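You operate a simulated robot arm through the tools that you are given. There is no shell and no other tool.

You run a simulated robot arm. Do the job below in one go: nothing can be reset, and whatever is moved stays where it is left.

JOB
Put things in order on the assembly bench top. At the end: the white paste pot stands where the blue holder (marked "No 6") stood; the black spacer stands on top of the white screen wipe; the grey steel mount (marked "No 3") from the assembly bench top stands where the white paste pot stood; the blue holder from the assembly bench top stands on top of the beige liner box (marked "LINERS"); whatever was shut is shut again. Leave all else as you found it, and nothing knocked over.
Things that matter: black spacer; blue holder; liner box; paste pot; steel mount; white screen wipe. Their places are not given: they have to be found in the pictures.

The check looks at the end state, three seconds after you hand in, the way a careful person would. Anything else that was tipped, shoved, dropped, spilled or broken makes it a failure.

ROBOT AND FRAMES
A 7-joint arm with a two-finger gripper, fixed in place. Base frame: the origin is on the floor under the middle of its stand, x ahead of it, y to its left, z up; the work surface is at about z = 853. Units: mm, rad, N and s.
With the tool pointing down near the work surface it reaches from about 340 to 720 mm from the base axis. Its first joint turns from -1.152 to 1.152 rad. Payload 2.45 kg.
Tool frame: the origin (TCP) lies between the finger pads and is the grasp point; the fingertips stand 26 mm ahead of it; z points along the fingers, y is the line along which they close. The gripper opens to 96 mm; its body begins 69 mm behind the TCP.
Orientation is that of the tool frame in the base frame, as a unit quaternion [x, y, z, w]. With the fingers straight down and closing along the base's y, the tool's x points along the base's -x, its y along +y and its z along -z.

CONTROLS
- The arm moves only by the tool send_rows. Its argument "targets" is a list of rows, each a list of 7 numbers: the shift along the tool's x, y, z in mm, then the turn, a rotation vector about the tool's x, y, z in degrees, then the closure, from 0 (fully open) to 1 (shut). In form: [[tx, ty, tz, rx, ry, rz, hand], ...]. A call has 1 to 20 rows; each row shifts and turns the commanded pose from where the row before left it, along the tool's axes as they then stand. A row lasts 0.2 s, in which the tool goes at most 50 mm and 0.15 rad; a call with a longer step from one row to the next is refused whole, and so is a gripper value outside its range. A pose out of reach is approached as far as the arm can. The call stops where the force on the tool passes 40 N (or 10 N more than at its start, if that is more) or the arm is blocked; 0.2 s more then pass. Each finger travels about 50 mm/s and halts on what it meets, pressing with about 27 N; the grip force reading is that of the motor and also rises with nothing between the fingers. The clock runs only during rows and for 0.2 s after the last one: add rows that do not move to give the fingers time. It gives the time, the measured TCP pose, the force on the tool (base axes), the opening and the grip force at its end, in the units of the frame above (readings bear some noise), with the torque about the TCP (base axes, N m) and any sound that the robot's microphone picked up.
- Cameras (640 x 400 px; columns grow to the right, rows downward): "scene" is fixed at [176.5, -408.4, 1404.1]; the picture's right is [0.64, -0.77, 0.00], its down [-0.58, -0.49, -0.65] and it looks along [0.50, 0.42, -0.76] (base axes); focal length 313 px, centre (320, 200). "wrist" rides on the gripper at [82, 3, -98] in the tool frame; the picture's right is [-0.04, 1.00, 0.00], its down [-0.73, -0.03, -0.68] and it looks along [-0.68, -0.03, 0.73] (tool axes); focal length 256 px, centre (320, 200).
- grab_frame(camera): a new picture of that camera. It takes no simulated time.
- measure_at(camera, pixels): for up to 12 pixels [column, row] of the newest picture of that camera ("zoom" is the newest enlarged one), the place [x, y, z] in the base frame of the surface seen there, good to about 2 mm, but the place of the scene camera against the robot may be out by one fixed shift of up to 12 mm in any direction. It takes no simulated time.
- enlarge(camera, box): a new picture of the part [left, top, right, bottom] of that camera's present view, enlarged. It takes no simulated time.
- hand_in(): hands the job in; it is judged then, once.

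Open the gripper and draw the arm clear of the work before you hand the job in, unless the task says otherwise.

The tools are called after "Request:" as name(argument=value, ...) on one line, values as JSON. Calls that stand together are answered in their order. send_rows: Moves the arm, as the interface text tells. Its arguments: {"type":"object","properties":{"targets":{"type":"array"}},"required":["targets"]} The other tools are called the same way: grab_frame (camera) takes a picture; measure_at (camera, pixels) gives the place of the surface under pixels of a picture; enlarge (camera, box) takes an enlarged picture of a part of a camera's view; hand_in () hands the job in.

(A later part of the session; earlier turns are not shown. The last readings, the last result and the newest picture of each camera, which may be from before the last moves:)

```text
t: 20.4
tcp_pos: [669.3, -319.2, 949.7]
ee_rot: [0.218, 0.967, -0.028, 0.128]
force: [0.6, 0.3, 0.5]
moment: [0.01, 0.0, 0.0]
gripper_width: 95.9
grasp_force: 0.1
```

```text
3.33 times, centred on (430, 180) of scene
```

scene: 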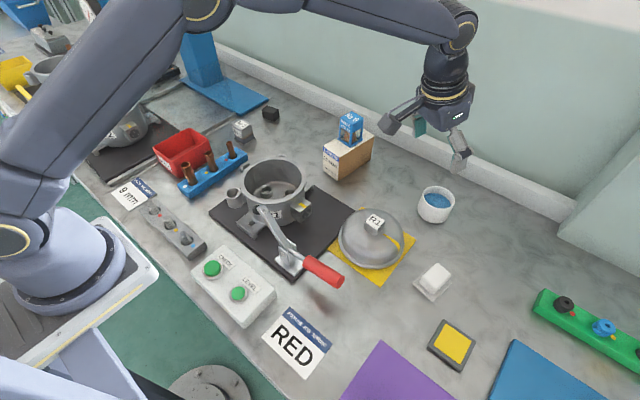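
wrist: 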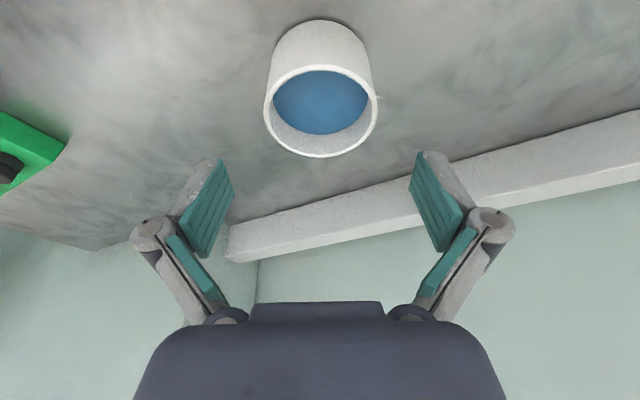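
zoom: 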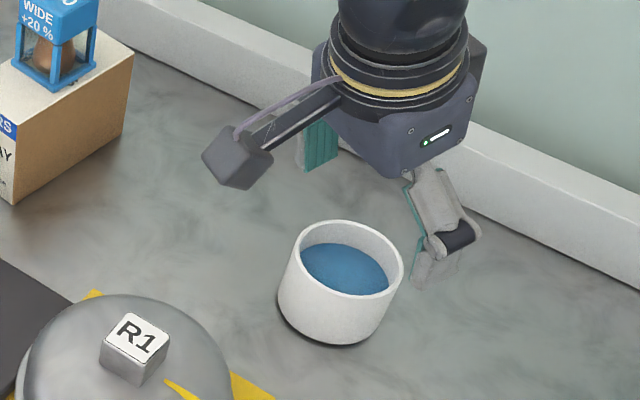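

The arm reaches; the rim's mid column 320 agrees with the fingers' mid. I descend vertically to z ≈ 886.

Request:
send_rows(targets=[[4.14, 0, 15.45, 0, 0, 0, 0], [4.14, 0, 15.45, 0, 0, 0, 0], [4.14, 0, 15.45, 0, 0, 0, 0], [4.14, 0, 15.45, 0, 0, 0, 0], [0, 0, 0, 0, 0, 0, 0], [0, 0, 0, 0, 0, 0, 0]])

Request:
grab_frame(camera="wrist")

Request:
enlarge(camera="scene", box=[370, 140, 498, 240])

```text
t: 21.8
tcp_pos: [670.2, -320.0, 886.8]
ee_rot: [0.218, 0.967, -0.029, 0.127]
force: [0.4, 0.5, -0.6]
moment: [0.0, -0.05, 0.04]
gripper_width: 95.9
grasp_force: 0.0
```

```text
taken
```

wrist: 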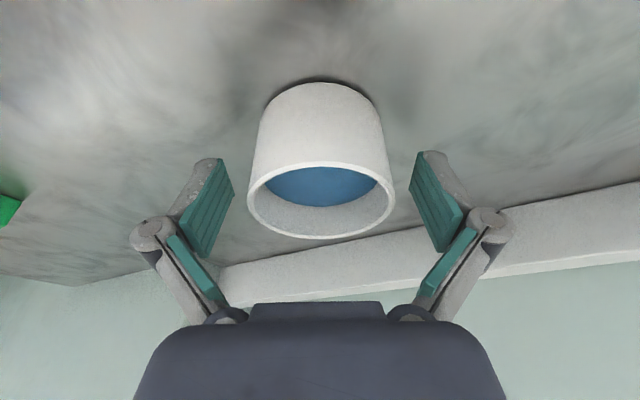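

```text
4.00 times, centred on (434, 190) of scene
```

zoom: 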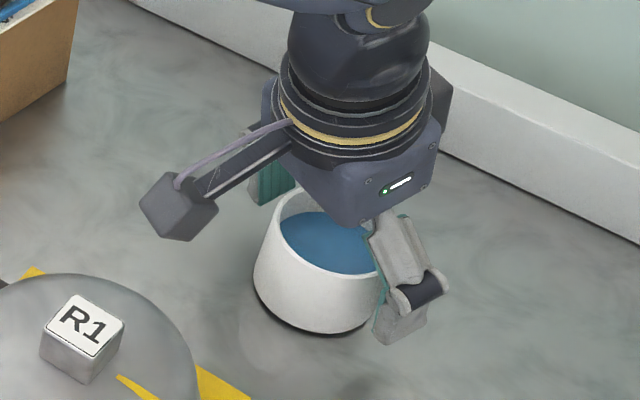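

The pot stands between the pads (rim columns 248–394, mid 321), with tool body clear above the rim. I close the gripper.

Request:
send_rows(targets=[[0, 0, 0, 0, 0, 0, 1], [0, 0, 0, 0, 0, 0, 1], [0, 0, 0, 0, 0, 0, 1], [0, 0, 0, 0, 0, 0, 1], [0, 0, 0, 0, 0, 0, 1]])

Request:
grab_frame(camera="wrist")

```text
t: 23.0
tcp_pos: [669.9, -321.0, 887.5]
ee_rot: [0.218, 0.967, -0.029, 0.128]
force: [-0.5, 2.0, 2.3]
moment: [0.11, 0.05, -0.01]
gripper_width: 66.4
grasp_force: 26.9
```

```text
taken
```

wrist: 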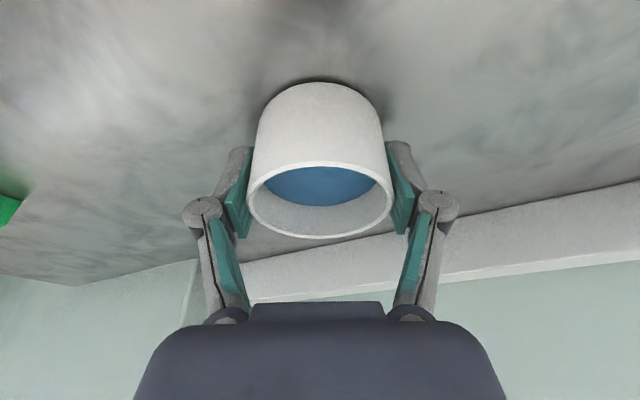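

Gripped at 66.4 mm. I lift 20 mm gently with the tilt kept and check.

Request:
send_rows(targets=[[-0.78, 0, -2.9, 0, 0, 0, 1], [-1.81, 0, -6.76, 0, 0, 0, 1], [-2.59, 0, -9.66, 0, 0, 0, 1], [0, 0, 0, 0, 0, 0, 1], [0, 0, 0, 0, 0, 0, 1]])

Request:
grab_frame(camera="wrist")

Request:
enlarge(camera="scene", box=[370, 140, 498, 240])

```text
t: 24.2
tcp_pos: [668.9, -320.1, 906.5]
ee_rot: [0.218, 0.967, -0.028, 0.127]
force: [0.7, 0.1, -2.6]
moment: [0.02, 0.0, 0.0]
gripper_width: 66.3
grasp_force: 27.2
```

```text
taken
```

wrist: 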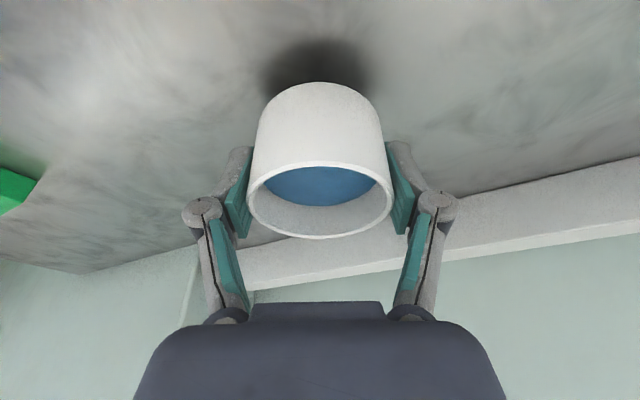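

```text
4.00 times, centred on (434, 190) of scene
```

zoom: 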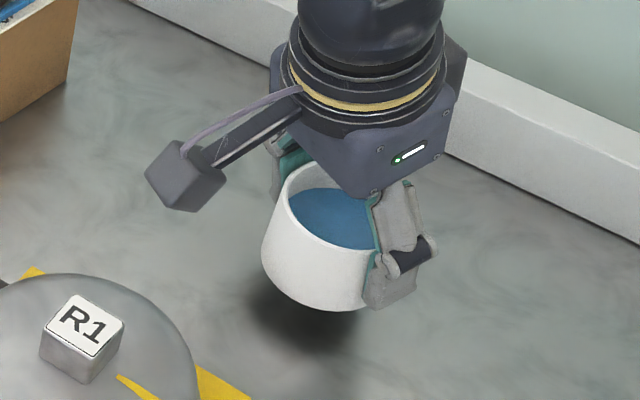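

The pot is held upright (about 260 g). I raise it to z ≈ 1090 so that it can pass over the holder and box (top z 994).

Request:
send_rows(targets=[[-2.35, 0, -18.4, 0, 0, 0, 1], [-3.35, 0, -26.3, 0, 0, 0, 1], [-3.35, 0, -26.3, 0, 0, 0, 1], [-3.35, 0, -26.3, 0, 0, 0, 1], [-3.35, 0, -26.3, 0, 0, 0, 1], [-3.35, 0, -26.3, 0, 0, 0, 1], [-2.35, 0, -18.4, 0, 0, 0, 1], [-2.02, 0, -15.9, 0, 0, 0, 1], [0, 0, 0, 0, 0, 0, 1], [0, 0, 0, 0, 0, 0, 1]])

Request:
grab_frame(camera="wrist")

Request:
grab_frame(camera="scene")

```text
t: 26.4
tcp_pos: [647.2, -309.7, 1090.8]
ee_rot: [0.218, 0.967, -0.029, 0.127]
force: [-0.6, -0.4, -2.6]
moment: [0.01, 0.01, 0.0]
gripper_width: 66.3
grasp_force: 27.2
```

```text
taken
```

wrist: 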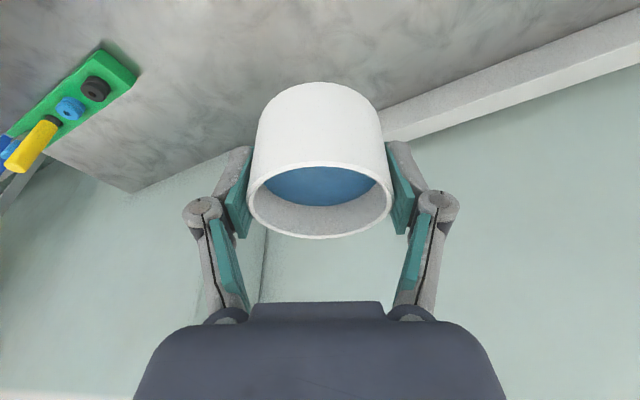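

```text
taken
```

scene: 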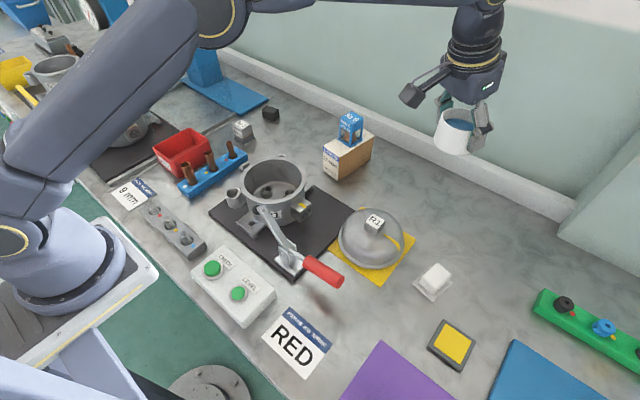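

Pot is high and upright. I yaw +16° about the vertical, then carry it sideways over the box at z 1090.

Request:
send_rows(targets=[[0, 0, 0, -1.035, 0, -3.865, 1], [0, 0, 0, -1.553, 0, -5.796, 1], [0, 0, 0, -1.553, 0, -5.796, 1], [0, 15, 0, 0, 0, 0, 1], [0, 29, 0, 0, 0, 0, 1], [0, 29, 0, 0, 0, 0, 1], [0, 29, 0, 0, 0, 0, 1], [0, 29, 0, 0, 0, 0, 1], [0, 29, 0, 0, 0, 0, 1], [0, 26.7, 0, 0, 0, 0, 1], [0, 15, 0, 0, 0, 0, 1], [0, 0, 0, 0, 0, 0, 1], [0, 0, 0, 0, 0, 0, 1]])

Request:
grab_frame(camera="wrist")

Request:
grab_frame(camera="scene")

```text
t: 29.2
tcp_pos: [679.1, -108.5, 1089.9]
ee_rot: [0.082, 0.988, -0.011, 0.13]
force: [-0.2, 1.3, -3.3]
moment: [0.01, -0.04, 0.02]
gripper_width: 66.8
grasp_force: 26.7
```

```text
taken
```

wrist: 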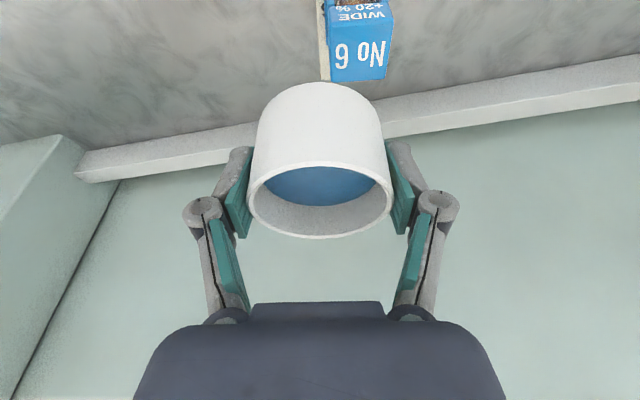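

```text
taken
```

scene: 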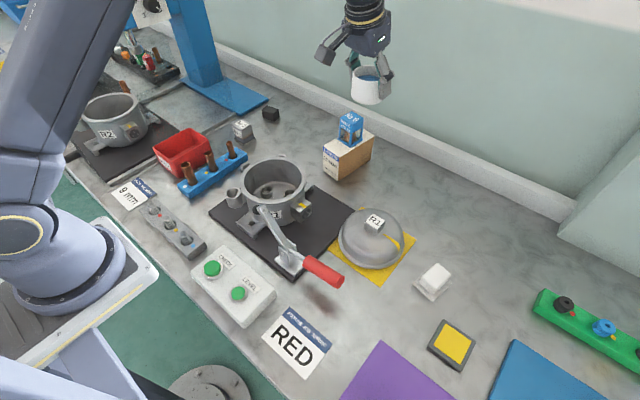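

On track at (679, −109, 1090), holder and box well below. I yaw another +16° and carry the pot to above the holder's old place (689.2, 80.3).

Request:
send_rows(targets=[[0, 0, 0, -1.035, 0, -3.865, 1], [0, 0, 0, -1.553, 0, -5.796, 1], [0, 0, 0, -1.553, 0, -5.796, 1], [-2.26, 14.26, 0.6, 0, 0, 0, 1], [-4.26, 26.86, 1.14, 0, 0, 0, 1], [-4.26, 26.86, 1.14, 0, 0, 0, 1], [-4.26, 26.86, 1.14, 0, 0, 0, 1], [-4.26, 26.86, 1.14, 0, 0, 0, 1], [-4.26, 26.86, 1.14, 0, 0, 0, 1], [-4.0, 25, 1.07, 0, 0, 0, 1], [-2.24, 14.44, 0.61, 0, 0, 0, 1], [0, 0, 0, 0, 0, 0, 1], [0, 0, 0, 0, 0, 0, 1]])

Request:
grab_frame(camera="wrist")

Request:
grab_frame(camera="scene")

```text
t: 32.0
tcp_pos: [689.2, 79.9, 1090.6]
ee_rot: [-0.057, 0.99, 0.007, 0.13]
force: [0.5, 0.0, -2.7]
moment: [-0.04, -0.04, -0.02]
gripper_width: 66.6
grasp_force: 27.2
```

```text
taken
```

wrist: 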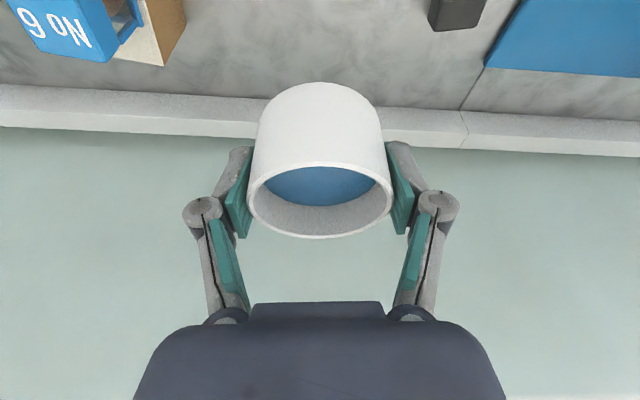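

```text
taken
```

scene: 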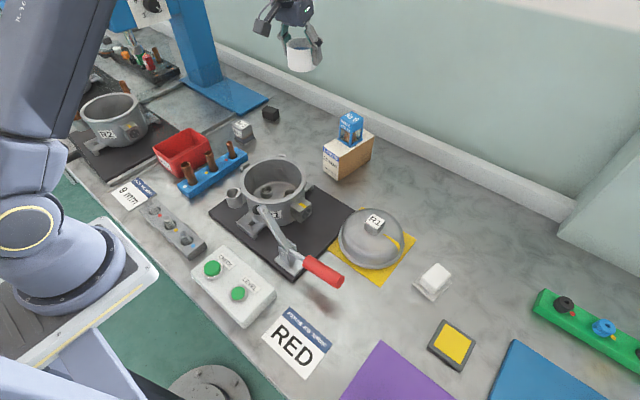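

Pose reads (689.2, 79.9, 1090.6), right above the holder's former place. I descend vertically to z ≈ 891.

Request:
send_rows(targets=[[4, 0, 14.93, 0, 0, 0, 1], [7, 0, 26.12, 0, 0, 0, 1], [7, 0, 26.12, 0, 0, 0, 1], [7, 0, 26.12, 0, 0, 0, 1], [7, 0, 26.12, 0, 0, 0, 1], [7, 0, 26.12, 0, 0, 0, 1], [6, 0, 22.4, 0, 0, 0, 1], [4, 0, 14.93, 0, 0, 0, 1], [2.6, 0, 9.7, 0, 0, 0, 1], [0, 0, 0, 0, 0, 0, 1], [0, 0, 0, 0, 0, 0, 1]])

Request:
grab_frame(camera="wrist")

Request:
enlarge(camera="scene", box=[230, 60, 390, 160])

```text
t: 34.4
tcp_pos: [688.4, 80.4, 893.8]
ee_rot: [-0.057, 0.99, 0.006, 0.13]
force: [-0.3, 0.3, -4.0]
moment: [0.01, -0.02, -0.01]
gripper_width: 66.5
grasp_force: 26.9
```

```text
taken
```

wrist: 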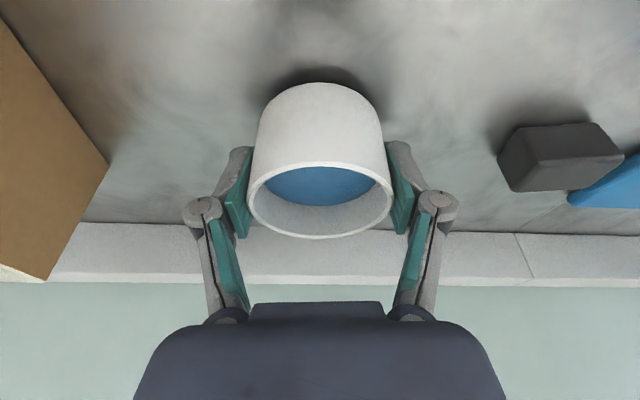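

```text
4.00 times, centred on (310, 110) of scene
```

zoom: 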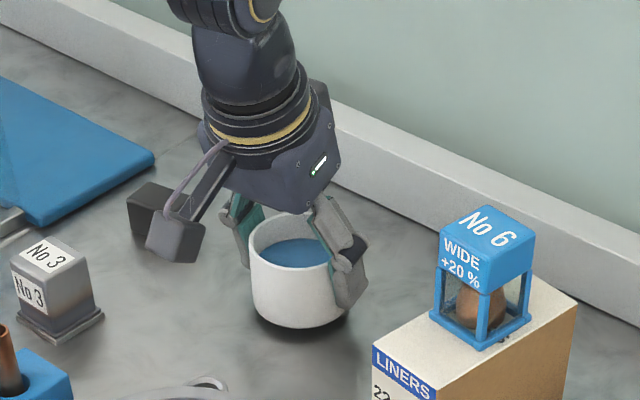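

Now ~4–6 mm above the bench. I lower in small steps watching the force.

Request:
send_rows(targets=[[0.52, 0, 1.93, 0, 0, 0, 1], [0.26, 0, 0.97, 0, 0, 0, 1], [0, 0, 0, 0, 0, 0, 1]])

```text
t: 35.2
tcp_pos: [688.7, 80.7, 889.0]
ee_rot: [-0.057, 0.99, 0.007, 0.13]
force: [-0.4, -0.1, -3.6]
moment: [0.0, -0.01, -0.02]
gripper_width: 66.4
grasp_force: 26.8
```

Force still shows the pot's hanging weight (−3.6 N), so I lower by further small steps.

Request:
send_rows(targets=[[0.21, 0, 0.77, 0, 0, 0, 1], [0.16, 0, 0.58, 0, 0, 0, 1], [0, 0, 0, 0, 0, 0, 1]])

```text
t: 36.0
tcp_pos: [687.8, 79.8, 888.2]
ee_rot: [-0.057, 0.99, 0.008, 0.13]
force: [0.4, 0.7, -2.9]
moment: [0.0, 0.02, -0.03]
gripper_width: 66.5
grasp_force: 26.8
```

Request:
send_rows(targets=[[0.16, 0, 0.58, 0, 0, 0, 1], [0.13, 0, 0.48, 0, 0, 0, 1], [0, 0, 0, 0, 0, 0, 1]])

```text
t: 36.8
tcp_pos: [688.8, 81.3, 886.3]
ee_rot: [-0.057, 0.99, 0.007, 0.131]
force: [0.1, -0.2, -0.9]
moment: [0.05, -0.03, 0.02]
gripper_width: 66.3
grasp_force: 26.3
```

The force came down to −0.9 N: the pot is touching. One more half millimetre and then I release.

Request:
send_rows(targets=[[0.13, 0, 0.48, 0, 0, 0, 1], [0, 0, 0, 0, 0, 0, 1]])

Request:
enlarge(camera="scene", box=[230, 60, 390, 160])

```text
t: 37.4
tcp_pos: [689.5, 81.1, 886.1]
ee_rot: [-0.057, 0.99, 0.008, 0.132]
force: [-4.2, -0.8, 9.9]
moment: [0.04, 0.12, 0.03]
gripper_width: 66.6
grasp_force: 27.1
```

```text
4.00 times, centred on (310, 110) of scene
```

zoom: 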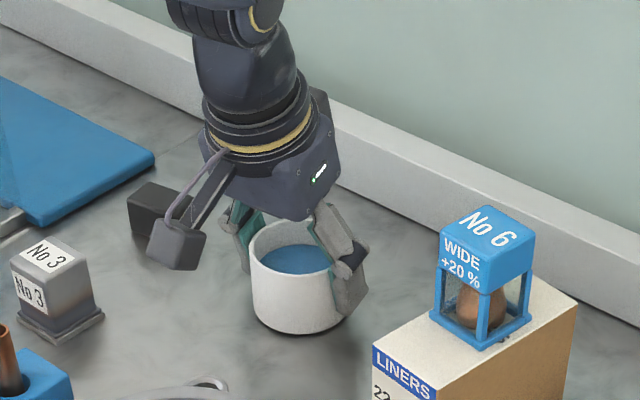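

Firm contact (9.9 N). I open the gripper and withdraw along the tool's axis.

Request:
send_rows(targets=[[0, 0, 0, 0, 0, 0, 0.2], [0, 0, 0, 0, 0, 0, 0], [0, 0, 0, 0, 0, 0, 0], [0, 0, 0, 0, 0, 0, 0], [0, 0, -15, 0, 0, 0, 0], [0, 0, -30, 0, 0, 0, 0], [0, 0, -40, 0, 0, 0, 0], [0, 0, -40, 0, 0, 0, 0], [0, 0, -25, 0, 0, 0, 0], [0, 0, 0, 0, 0, 0, 0], [0, 0, 0, 0, 0, 0, 0]])

Request:
grab_frame(camera="wrist")

Request:
grab_frame(camera="scene")

```text
t: 39.8
tcp_pos: [649.4, 77.2, 1030.5]
ee_rot: [-0.057, 0.99, 0.008, 0.13]
force: [-0.5, -0.6, -0.8]
moment: [0.0, 0.01, -0.02]
gripper_width: 95.8
grasp_force: 0.1
```

```text
taken
```

wrist: 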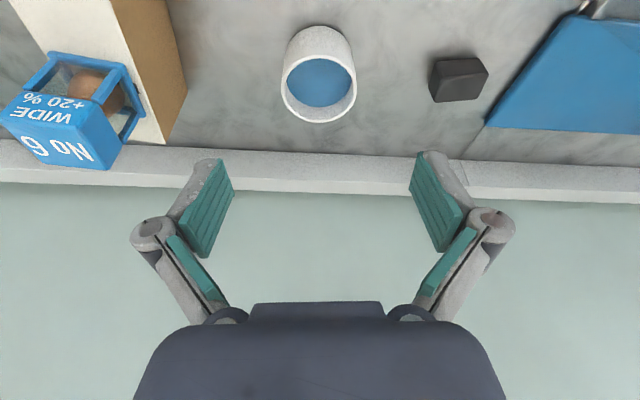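

```text
taken
```

scene: 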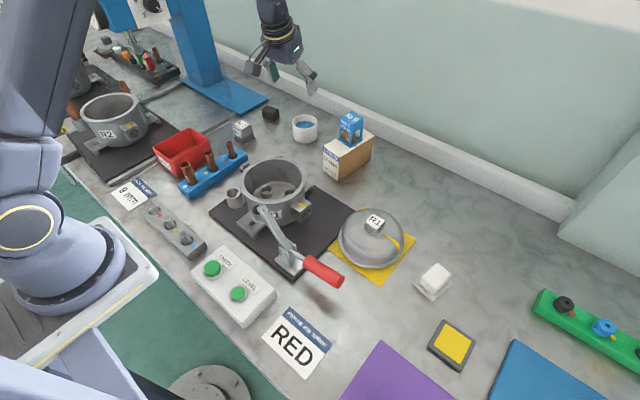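

The pot stands at the holder's old place, upright. Next the steel mount at scene (242,130): I zoom there and measure it together with the tubes and red bin near it.

Request:
enlarge(camera="scene", box=[140, 100, 268, 200])

Request:
measure_at(camera="scene", pixels=[[183, 157], [209, 153], [231, 145], [153, 147], [184, 129], [210, 144], [180, 173], [304, 116], [293, 123], [316, 124], [303, 133], [252, 163]])

Request:
measure_at(camera="wrist", pixels=[[283, 85], [355, 88], [319, 57], [319, 120], [294, 64], [345, 65], [293, 110], [346, 110]])

```text
4.00 times, centred on (204, 150) of scene
```

zoom: 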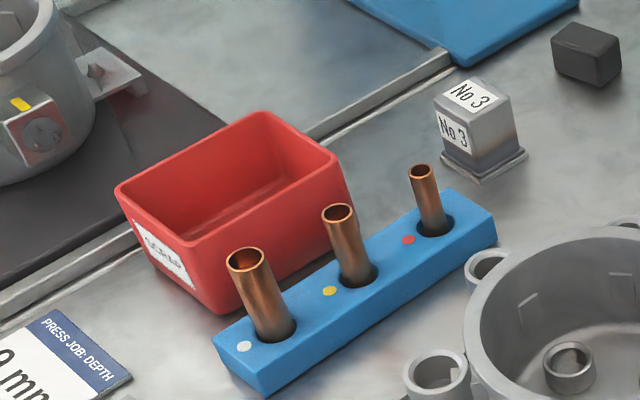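

```text
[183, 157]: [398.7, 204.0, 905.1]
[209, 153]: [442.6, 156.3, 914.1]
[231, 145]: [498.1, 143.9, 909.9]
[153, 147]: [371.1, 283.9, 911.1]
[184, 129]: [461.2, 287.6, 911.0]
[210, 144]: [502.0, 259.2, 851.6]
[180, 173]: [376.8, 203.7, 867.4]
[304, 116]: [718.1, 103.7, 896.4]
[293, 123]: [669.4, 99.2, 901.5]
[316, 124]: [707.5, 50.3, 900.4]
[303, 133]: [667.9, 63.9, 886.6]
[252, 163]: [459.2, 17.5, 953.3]
```

```text
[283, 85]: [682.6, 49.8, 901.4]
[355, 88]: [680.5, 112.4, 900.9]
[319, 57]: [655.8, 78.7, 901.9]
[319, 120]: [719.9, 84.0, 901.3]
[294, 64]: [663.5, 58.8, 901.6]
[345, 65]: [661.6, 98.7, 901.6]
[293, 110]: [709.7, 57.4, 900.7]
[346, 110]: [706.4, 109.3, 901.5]
```

The pot's centre reads (688, 81), matching the holder's old centre. I now move towards the mount at z ≈ 1031 for a close look, tilt kept.

Request:
send_rows(targets=[[20.6, 25.4, -5.5, 0, 0, 0, 0], [20.6, 25.4, -5.5, 0, 0, 0, 0], [20.6, 25.4, -5.5, 0, 0, 0, 0], [20.6, 25.4, -5.5, 0, 0, 0, 0], [20.8, 25.5, -5.6, 0, 0, 0, 0], [0, 0, 0, 0, 0, 0, 0], [0, 0, 0, 0, 0, 0, 0]])

Request:
grab_frame(camera="wrist")

Request:
measure_at(camera="scene", pixels=[[185, 163], [183, 167], [188, 165], [209, 153], [206, 153], [229, 142], [226, 143], [232, 141]])

```text
t: 41.4
tcp_pos: [529.1, 188.5, 1028.5]
ee_rot: [-0.057, 0.99, 0.008, 0.13]
force: [0.1, 0.2, -0.1]
moment: [0.0, -0.02, -0.02]
gripper_width: 96.0
grasp_force: 0.0
```

```text
taken
```

wrist: 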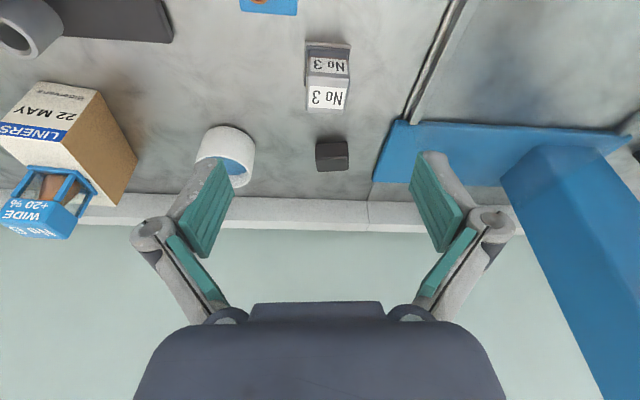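

```text
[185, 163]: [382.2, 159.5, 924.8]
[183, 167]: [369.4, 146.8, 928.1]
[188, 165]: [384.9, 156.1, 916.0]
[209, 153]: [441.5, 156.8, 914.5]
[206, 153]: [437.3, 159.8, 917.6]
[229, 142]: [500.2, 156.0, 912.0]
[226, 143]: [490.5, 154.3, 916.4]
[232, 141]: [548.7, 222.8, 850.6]
```

The mount is at wrist (328,75). I zoom in on it to measure its corners and yaw.

Request:
enlarge(camera="wrist", box=[288, 30, 368, 120])

```text
4.44 times, centred on (328, 75) of wrist
```

zoom: 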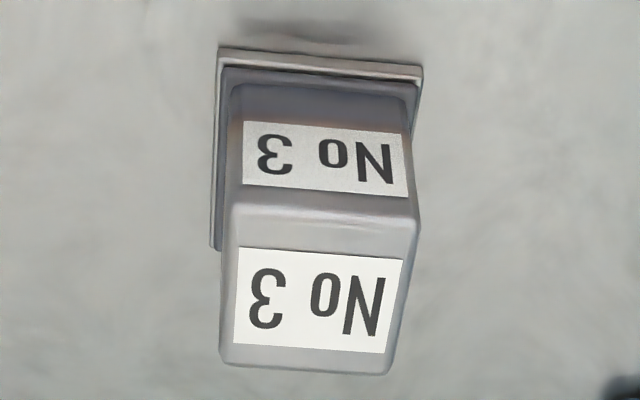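

I measure the mount's top-face and base-flange corners in this zoom.

Request:
measure_at(camera="zoom", pixels=[[238, 220], [410, 235], [384, 365], [228, 352], [325, 225], [310, 362], [230, 290], [398, 300], [222, 54], [418, 72], [214, 240], [320, 290]])

```text
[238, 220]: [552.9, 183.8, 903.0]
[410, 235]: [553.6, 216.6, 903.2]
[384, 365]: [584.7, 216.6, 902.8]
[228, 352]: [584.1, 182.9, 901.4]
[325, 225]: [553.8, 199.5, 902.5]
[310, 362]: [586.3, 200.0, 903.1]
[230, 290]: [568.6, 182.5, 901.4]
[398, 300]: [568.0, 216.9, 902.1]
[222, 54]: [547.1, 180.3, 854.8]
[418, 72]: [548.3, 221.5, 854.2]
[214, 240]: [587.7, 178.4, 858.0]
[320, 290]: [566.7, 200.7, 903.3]
```

Mount centre (569.3, 200.0), block 36 mm wide, top z 903, flange 43 mm up to z 858, yaw ≈ 0. I turn the tool to yaw 0 and go above it at z ≈ 960.

Request:
send_rows(targets=[[0, 0, 0, 0.85, 0, 3.16, 0], [0, 0, 0, 0.98, 0, 3.65, 0], [-6.61, 3.33, 25.9, 0, 0, 0, 0], [-6.61, 3.33, 25.9, 0, 0, 0, 0], [-6.61, 3.33, 25.9, 0, 0, 0, 0], [0, 0, 0, 0, 0, 0, 0], [0, 0, 0, 0, 0, 0, 0]])

Request:
grab_frame(camera="wrist")

Request:
enlarge(camera="scene", box=[150, 70, 310, 190])

```text
t: 43.0
tcp_pos: [566.5, 199.8, 959.4]
ee_rot: [0.004, 0.991, -0.001, 0.13]
force: [-0.5, 0.2, -0.2]
moment: [-0.01, 0.01, 0.03]
gripper_width: 96.0
grasp_force: 0.1
```

```text
taken
```

wrist: 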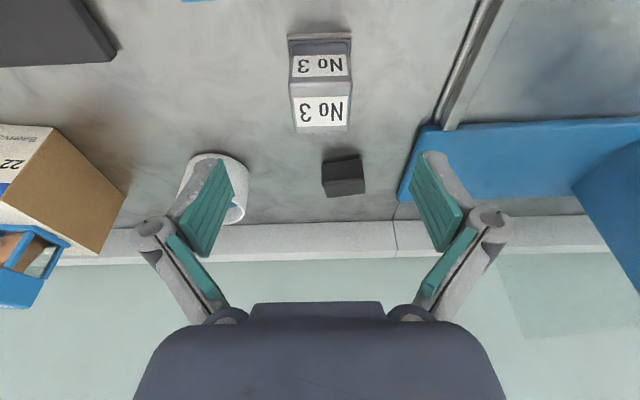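

```text
3.33 times, centred on (230, 130) of scene
```

zoom: 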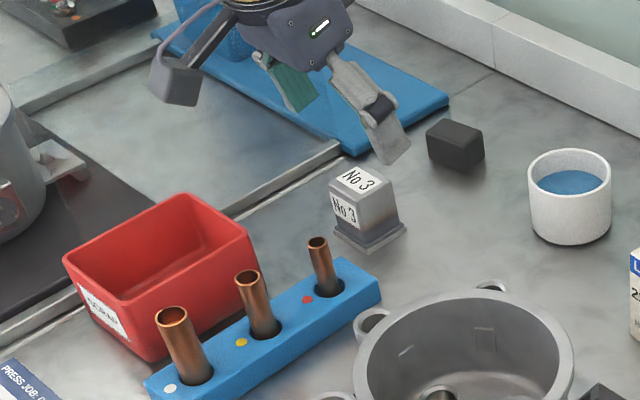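

The mount is centred (columns 289–352, mid 320). I descend vertically to z ≈ 891 so that the tips stay above the flange.

Request:
send_rows(targets=[[4.46, 0, 16.66, 0, 0, 0, 0], [4.46, 0, 16.66, 0, 0, 0, 0], [4.46, 0, 16.66, 0, 0, 0, 0], [4.46, 0, 16.66, 0, 0, 0, 0], [0, 0, 0, 0, 0, 0, 0], [0, 0, 0, 0, 0, 0, 0]])

Request:
grab_frame(camera="wrist")

Request:
enlarge(camera="scene", box=[150, 70, 310, 190])

```text
t: 44.4
tcp_pos: [569.8, 199.5, 890.3]
ee_rot: [0.004, 0.991, -0.001, 0.131]
force: [-0.8, -0.5, 1.1]
moment: [0.0, -0.01, 0.01]
gripper_width: 96.1
grasp_force: 0.1
```

```text
taken
```

wrist: 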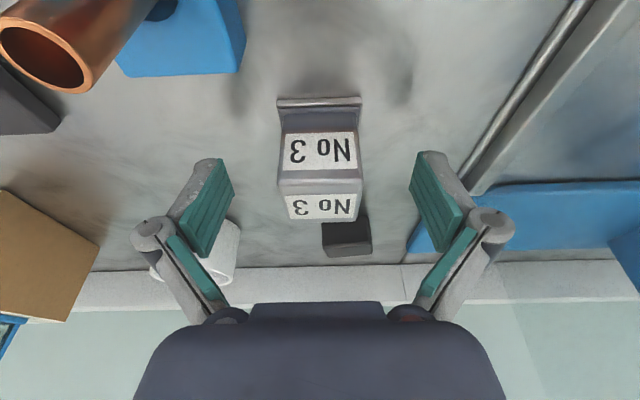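

```text
3.33 times, centred on (230, 130) of scene
```

zoom: 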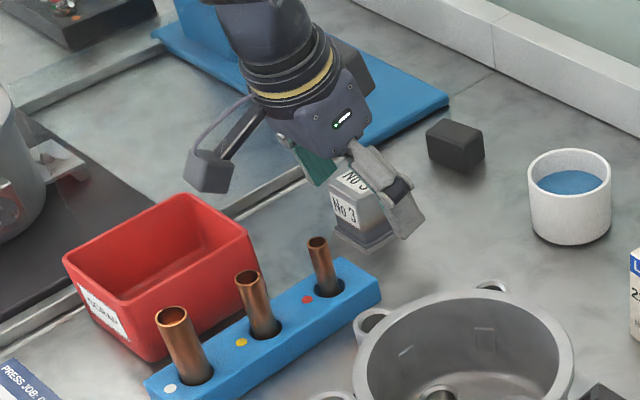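

The mount sits between the pads (columns 278–364, mid 321) and the camera head clears the copper tubes. I close.

Request:
send_rows(targets=[[0, 0, 0, 0, 0, 0, 1], [0, 0, 0, 0, 0, 0, 1], [0, 0, 0, 0, 0, 0, 1], [0, 0, 0, 0, 0, 0, 1], [0, 0, 0, 0, 0, 0, 1], [0, 0, 0, 0, 0, 0, 1]])

Request:
grab_frame(camera="wrist")

```text
t: 45.8
tcp_pos: [569.4, 199.4, 891.4]
ee_rot: [0.003, 0.992, 0.0, 0.13]
force: [0.2, 1.5, 1.3]
moment: [0.03, 0.03, -0.02]
gripper_width: 37.3
grasp_force: 27.2
```

```text
taken
```

wrist: 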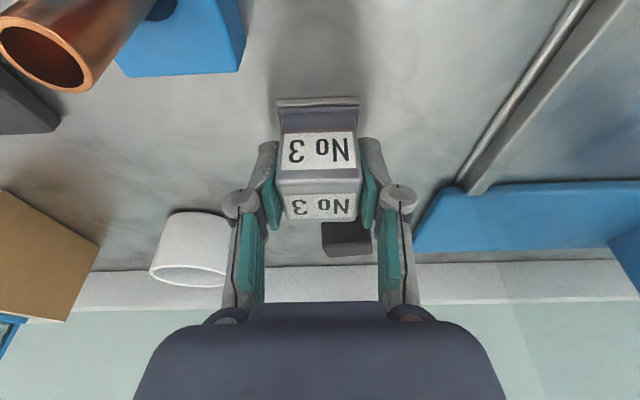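

Gripped at 37.3 mm. I lift 20 mm and measure where the mount sits relative to the TCP.

Request:
measure_at(camera="wrist", pixels=[[284, 182], [358, 182], [289, 219], [353, 219], [321, 182], [321, 219]])

Request:
send_rows(targets=[[-0.78, 0, -2.9, 0, 0, 0, 1], [-1.81, 0, -6.76, 0, 0, 0, 1], [-2.59, 0, -9.66, 0, 0, 0, 1], [0, 0, 0, 0, 0, 0, 1], [0, 0, 0, 0, 0, 0, 1]])

Request:
grab_frame(camera="wrist")

Request:
enlarge(camera="scene", box=[180, 80, 308, 180])

```text
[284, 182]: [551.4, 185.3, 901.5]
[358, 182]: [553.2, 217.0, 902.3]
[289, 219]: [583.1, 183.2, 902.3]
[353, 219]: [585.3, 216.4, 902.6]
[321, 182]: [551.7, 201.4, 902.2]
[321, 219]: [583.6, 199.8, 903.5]
```

```text
t: 47.0
tcp_pos: [568.8, 199.4, 910.4]
ee_rot: [0.003, 0.991, 0.0, 0.13]
force: [0.0, 0.6, -2.2]
moment: [0.01, 0.04, 0.03]
gripper_width: 37.6
grasp_force: 26.8
```

```text
taken
```

wrist: 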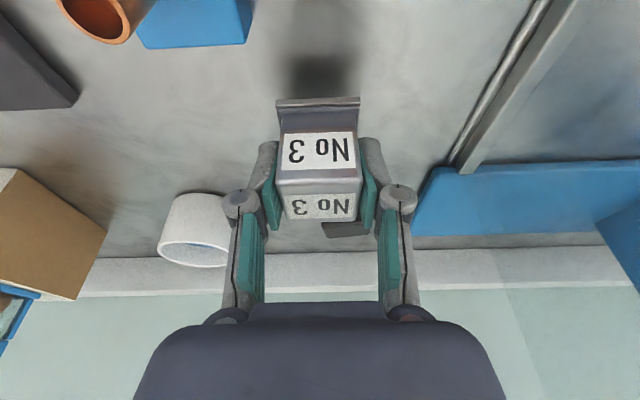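

```text
4.00 times, centred on (244, 130) of scene
```

zoom: 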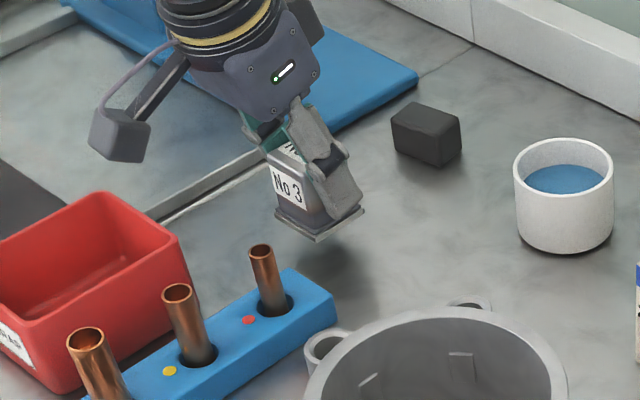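

The mount is held upright (≈0.22 kg), its centre within 1 mm of the TCP. I raise it to z ≈ 1090 and carry it across to (630, −50).

Request:
send_rows(targets=[[-4, 0, -14.93, 0, 0, 0, 1], [-7, 0, -26.1, 0, 0, 0, 1], [-7, 0, -26.1, 0, 0, 0, 1], [-7, 0, -26.1, 0, 0, 0, 1], [-7, 0, -26.1, 0, 0, 0, 1], [-7, 0, -26.1, 0, 0, 0, 1], [-4.5, 0, -16.8, 0, 0, 0, 1], [-3.1, 0, -11.67, 0, 0, 0, 1], [-3.3, -14, 0.9, 0, 0, 0, 1], [-6.54, -27.7, 1.76, 0, 0, 0, 1], [-6.54, -27.7, 1.76, 0, 0, 0, 1], [-6.54, -27.7, 1.76, 0, 0, 0, 1], [-6.54, -27.7, 1.76, 0, 0, 0, 1], [-6.54, -27.7, 1.76, 0, 0, 0, 1], [-6.54, -27.7, 1.76, 0, 0, 0, 1], [-6.54, -27.7, 1.76, 0, 0, 0, 1], [-6.54, -27.7, 1.76, 0, 0, 0, 1], [-3.3, -13.9, 0.9, 0, 0, 0, 1], [0, 0, 0, 0, 0, 0, 1], [0, 0, 0, 0, 0, 0, 1]])

Request:
grab_frame(camera="wrist")

Request:
grab_frame(camera="scene")

```text
t: 51.2
tcp_pos: [629.5, -50.0, 1091.6]
ee_rot: [0.003, 0.992, 0.0, 0.13]
force: [-0.6, -0.3, -2.0]
moment: [0.0, 0.01, 0.05]
gripper_width: 37.7
grasp_force: 27.3
```

```text
taken
```

wrist: 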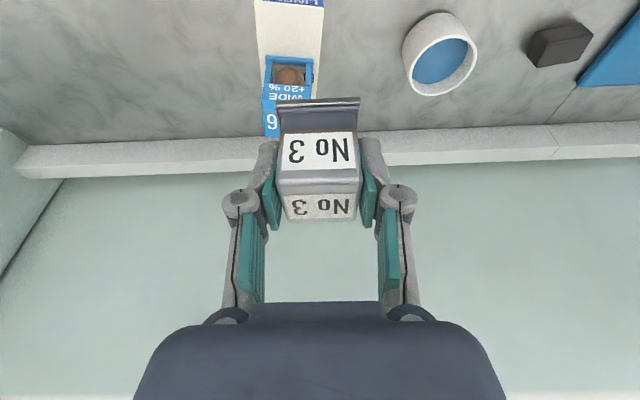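

```text
taken
```

scene: 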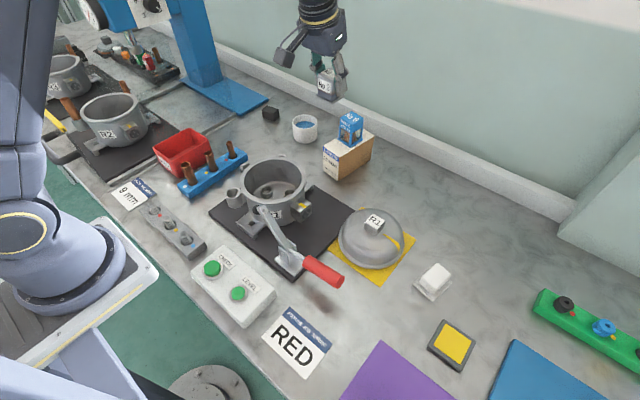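

All well at (629.5, −50, 1091.6). I yaw to −25.4° about the vertical and carry the mount on to about (647, −309).

Request:
send_rows(targets=[[0, 0, 0, 1.614, 0, 6.025, 1], [0, 0, 0, 1.614, 0, 6.025, 1], [0, 0, 0, 1.614, 0, 6.025, 1], [0, 0, 0, 1.614, 0, 6.025, 1], [-6.8, -12.6, 1.82, 0, 0, 0, 1], [-13.58, -25.16, 3.64, 0, 0, 0, 1], [-13.58, -25.16, 3.64, 0, 0, 0, 1], [-13.58, -25.16, 3.64, 0, 0, 0, 1], [-13.58, -25.16, 3.64, 0, 0, 0, 1], [-13.58, -25.16, 3.64, 0, 0, 0, 1], [-13.58, -25.16, 3.64, 0, 0, 0, 1], [-13.58, -25.16, 3.64, 0, 0, 0, 1], [-13.58, -25.16, 3.64, 0, 0, 0, 1], [-6.76, -12.52, 1.76, 0, 0, 0, 1], [0, 0, 0, 0, 0, 0, 1], [0, 0, 0, 0, 0, 0, 1]])

Request:
grab_frame(camera="wrist")

Request:
grab_frame(camera="scene")

```text
t: 54.6
tcp_pos: [643.8, -308.8, 1091.9]
ee_rot: [0.219, 0.967, -0.029, 0.127]
force: [0.0, 0.0, -2.9]
moment: [0.01, -0.02, 0.02]
gripper_width: 37.2
grasp_force: 27.0
```

```text
taken
```

wrist: 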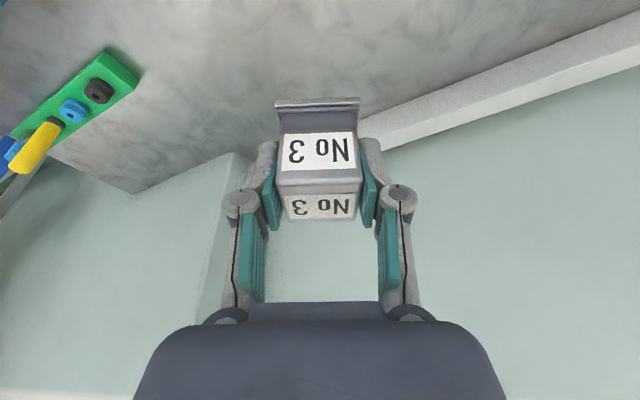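

```text
taken
```

scene: 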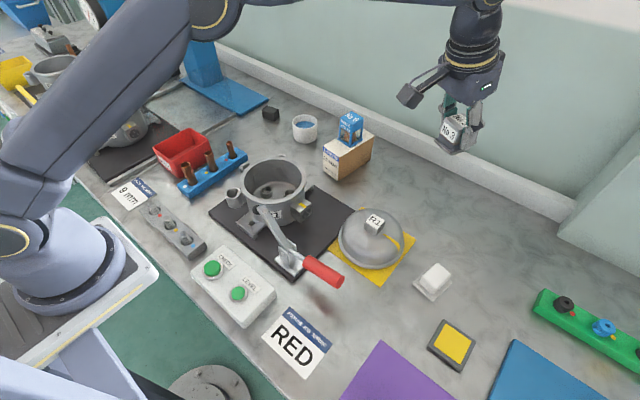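

Over the pot's old area at z 1091. I descend with a 25 mm outward move to (669.5, −319.5, ~898).

Request:
send_rows(targets=[[1.6, 0, 12, 0, 0, 0, 1], [3.22, 0, 24.1, 0, 0, 0, 1], [3.22, 0, 24.1, 0, 0, 0, 1], [3.22, 0, 24.1, 0, 0, 0, 1], [3.22, 0, 24.1, 0, 0, 0, 1], [3.22, 0, 24.1, 0, 0, 0, 1], [3.22, 0, 24.1, 0, 0, 0, 1], [3.22, 0, 24.1, 0, 0, 0, 1], [1.63, 0, 12.1, 0, 0, 0, 1], [0, 0, 0, 0, 0, 0, 1], [0, 0, 0, 0, 0, 0, 1]])

Request:
grab_frame(camera="wrist")

Request:
enlarge(camera="scene", box=[370, 140, 498, 240])

```text
t: 57.0
tcp_pos: [669.3, -318.1, 899.4]
ee_rot: [0.219, 0.967, -0.029, 0.127]
force: [-0.5, 0.3, -1.6]
moment: [0.03, 0.02, 0.05]
gripper_width: 37.7
grasp_force: 27.1
```

```text
taken
```

wrist: 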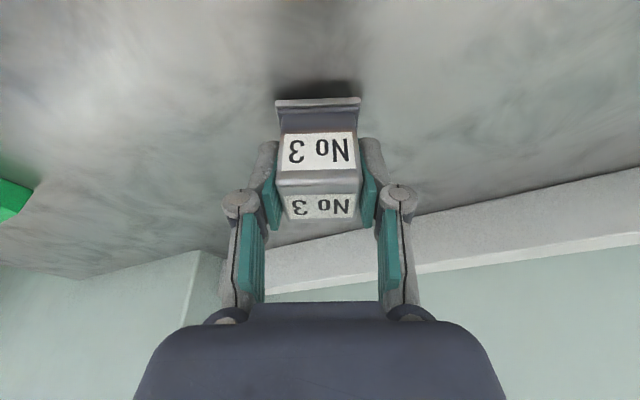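

```text
4.00 times, centred on (434, 190) of scene
```

zoom: 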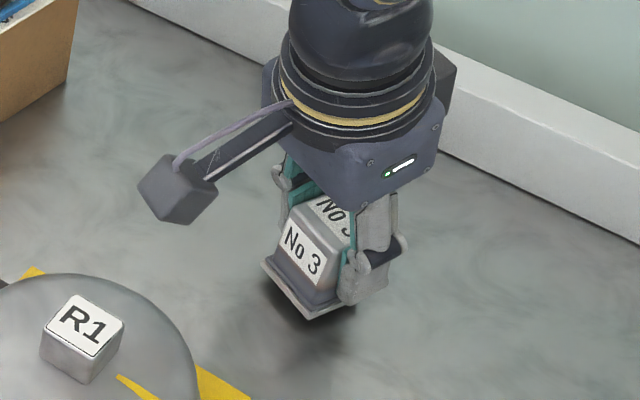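

Just above the spot, ~7 mm to go. I lower 5 mm and then in sub-millimetre steps.

Request:
send_rows(targets=[[0.78, 0, 2.9, 0, 0, 0, 1], [0.52, 0, 1.93, 0, 0, 0, 1], [0.26, 0, 0.97, 0, 0, 0, 1], [0, 0, 0, 0, 0, 0, 1]])

```text
t: 58.0
tcp_pos: [668.7, -319.0, 892.1]
ee_rot: [0.218, 0.967, -0.028, 0.127]
force: [-0.1, -1.0, -2.7]
moment: [-0.01, 0.03, 0.02]
gripper_width: 37.7
grasp_force: 26.7
```

Still hanging freely (−2.7 N at z 892). I go down a further 1 mm in two steps.

Request:
send_rows(targets=[[0.14, 0, 0.53, 0, 0, 0, 1], [0.14, 0, 0.53, 0, 0, 0, 1], [0, 0, 0, 0, 0, 0, 1]])

```text
t: 58.8
tcp_pos: [668.0, -320.1, 891.3]
ee_rot: [0.217, 0.967, -0.029, 0.127]
force: [0.8, 0.1, -2.9]
moment: [0.04, -0.01, 0.0]
gripper_width: 37.7
grasp_force: 26.5
```

Request:
send_rows(targets=[[0.14, 0, 0.53, 0, 0, 0, 1], [0.13, 0, 0.48, 0, 0, 0, 1], [0, 0, 0, 0, 0, 0, 1]])

```text
t: 59.6
tcp_pos: [668.0, -320.1, 890.4]
ee_rot: [0.218, 0.967, -0.029, 0.129]
force: [-1.1, 0.0, 3.6]
moment: [0.13, 0.1, -0.02]
gripper_width: 37.6
grasp_force: 27.5
```

The force turned to +3.6 N: the mount stands on the bench. I release and withdraw along the tool axis.

Request:
send_rows(targets=[[0, 0, 0, 0, 0, 0, 0.4], [0, 0, 0, 0, 0, 0, 0.2], [0, 0, 0, 0, 0, 0, 0], [0, 0, 0, 0, 0, 0, 0], [0, 0, 0, 0, 0, 0, 0], [0, 0, -15, 0, 0, 0, 0], [0, 0, -30, 0, 0, 0, 0], [0, 0, -40, 0, 0, 0, 0], [0, 0, -40, 0, 0, 0, 0], [0, 0, -25, 0, 0, 0, 0], [0, 0, 0, 0, 0, 0, 0], [0, 0, 0, 0, 0, 0, 0]])

Request:
grab_frame(camera="wrist")

Request:
grab_frame(camera="scene")

```text
t: 62.2
tcp_pos: [631.2, -304.7, 1036.8]
ee_rot: [0.218, 0.967, -0.029, 0.128]
force: [0.2, -0.5, -0.2]
moment: [-0.02, -0.02, -0.03]
gripper_width: 95.6
grasp_force: 0.1
```

```text
taken
```

wrist: 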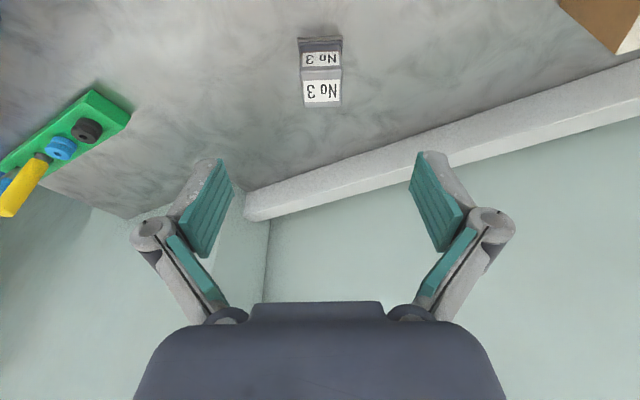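

```text
taken
```

scene: 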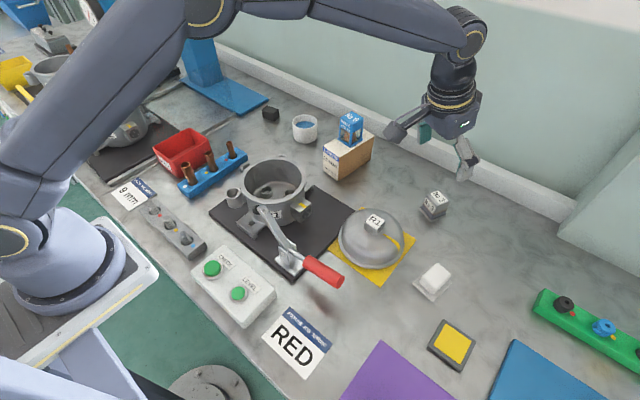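

The mount stands upright at scene (435,205). I verify its place, and then look at the wipe.

Request:
measure_at(camera="wrist", pixels=[[303, 82], [342, 82], [305, 104], [339, 104], [322, 92], [302, 42], [341, 42]])

Request:
enlarge(camera="wrist", box=[280, 20, 360, 120])

Request:
measure_at(camera="scene", pixels=[[420, 277], [433, 264], [452, 273], [438, 287], [413, 282], [432, 300], [455, 284], [436, 275]])

```text
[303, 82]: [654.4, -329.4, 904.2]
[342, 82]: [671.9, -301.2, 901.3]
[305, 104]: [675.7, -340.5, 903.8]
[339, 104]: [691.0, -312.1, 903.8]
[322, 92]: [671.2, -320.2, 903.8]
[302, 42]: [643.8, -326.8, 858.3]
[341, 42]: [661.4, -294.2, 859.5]
```

```text
4.00 times, centred on (320, 70) of wrist
```

zoom: 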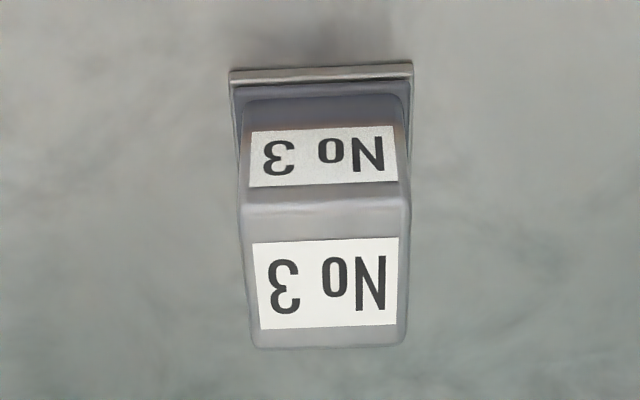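

```text
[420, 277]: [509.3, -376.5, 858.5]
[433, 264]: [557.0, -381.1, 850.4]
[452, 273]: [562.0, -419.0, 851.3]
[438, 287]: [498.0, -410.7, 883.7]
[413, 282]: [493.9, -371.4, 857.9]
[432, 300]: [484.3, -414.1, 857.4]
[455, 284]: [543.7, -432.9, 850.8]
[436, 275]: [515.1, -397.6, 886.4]
```

The mount's centre reads about (668, −319), where the pot stood. Now I move to look at the wipe closely (scene (433,281)), staying at z ≈ 1036.

Request:
send_rows(targets=[[20.05, -20.77, -5.37, 0, 0, 0, 0], [20.05, -20.77, -5.37, 0, 0, 0, 0], [20.05, -20.77, -5.37, 0, 0, 0, 0], [20.05, -20.77, -5.37, 0, 0, 0, 0], [20.05, -20.77, -5.37, 0, 0, 0, 0], [20.05, -20.77, -5.37, 0, 0, 0, 0], [0, 0, 0, 1.65, 0, 6.158, 0], [0, 0, 0, 1.65, 0, 6.158, 0], [0, 0, 0, 0, 0, 0, 0], [0, 0, 0, 0, 0, 0, 0]])

Request:
grab_frame(camera="wrist")

```text
t: 64.4
tcp_pos: [466.8, -362.2, 1036.1]
ee_rot: [0.324, 0.937, -0.042, 0.123]
force: [-0.2, 0.2, -0.1]
moment: [0.0, 0.01, -0.01]
gripper_width: 95.9
grasp_force: 0.1
```

```text
taken
```

wrist: 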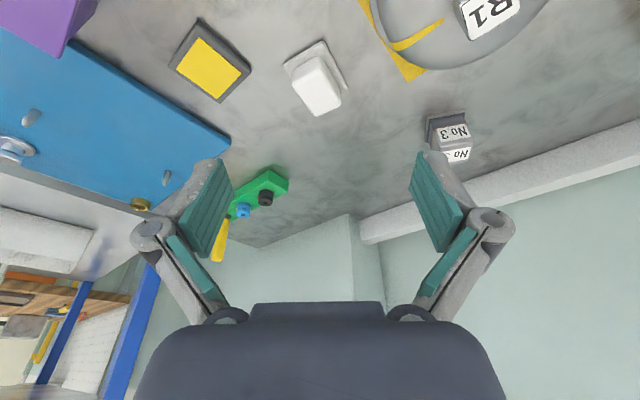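

The wipe is at wrist (316,82). I zoom in and measure its handle top.

Request:
enlarge(camera="wrist", box=[276, 35, 356, 125])

```text
4.44 times, centred on (316, 80) of wrist
```

zoom: 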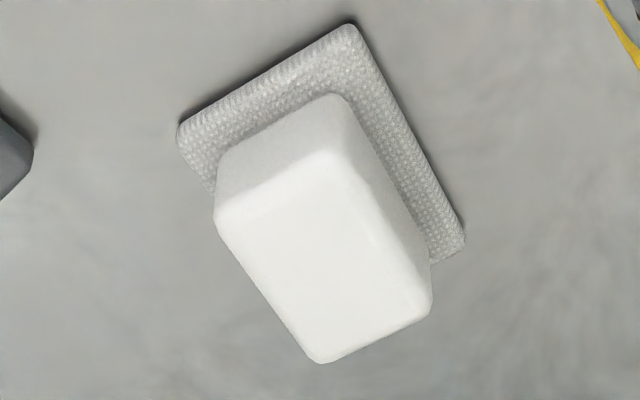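

The handle's top face shows corners at zoom (218,215), (335,155), (430,300), (315,360). I measure these and the pad's corners.

Request:
measure_at(camera="zoom", pixels=[[224, 216], [332, 160], [424, 292], [318, 354], [280, 188], [378, 225], [370, 325], [270, 285], [322, 255], [182, 130], [350, 30], [458, 240]])

```text
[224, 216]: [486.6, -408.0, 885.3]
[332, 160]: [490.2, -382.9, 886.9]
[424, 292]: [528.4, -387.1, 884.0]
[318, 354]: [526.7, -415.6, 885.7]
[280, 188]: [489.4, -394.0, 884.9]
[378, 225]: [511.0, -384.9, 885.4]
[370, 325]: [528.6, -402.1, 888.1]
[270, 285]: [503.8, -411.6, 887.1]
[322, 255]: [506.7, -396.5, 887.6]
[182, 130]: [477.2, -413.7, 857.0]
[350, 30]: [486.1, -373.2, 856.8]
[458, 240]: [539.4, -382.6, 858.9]
```

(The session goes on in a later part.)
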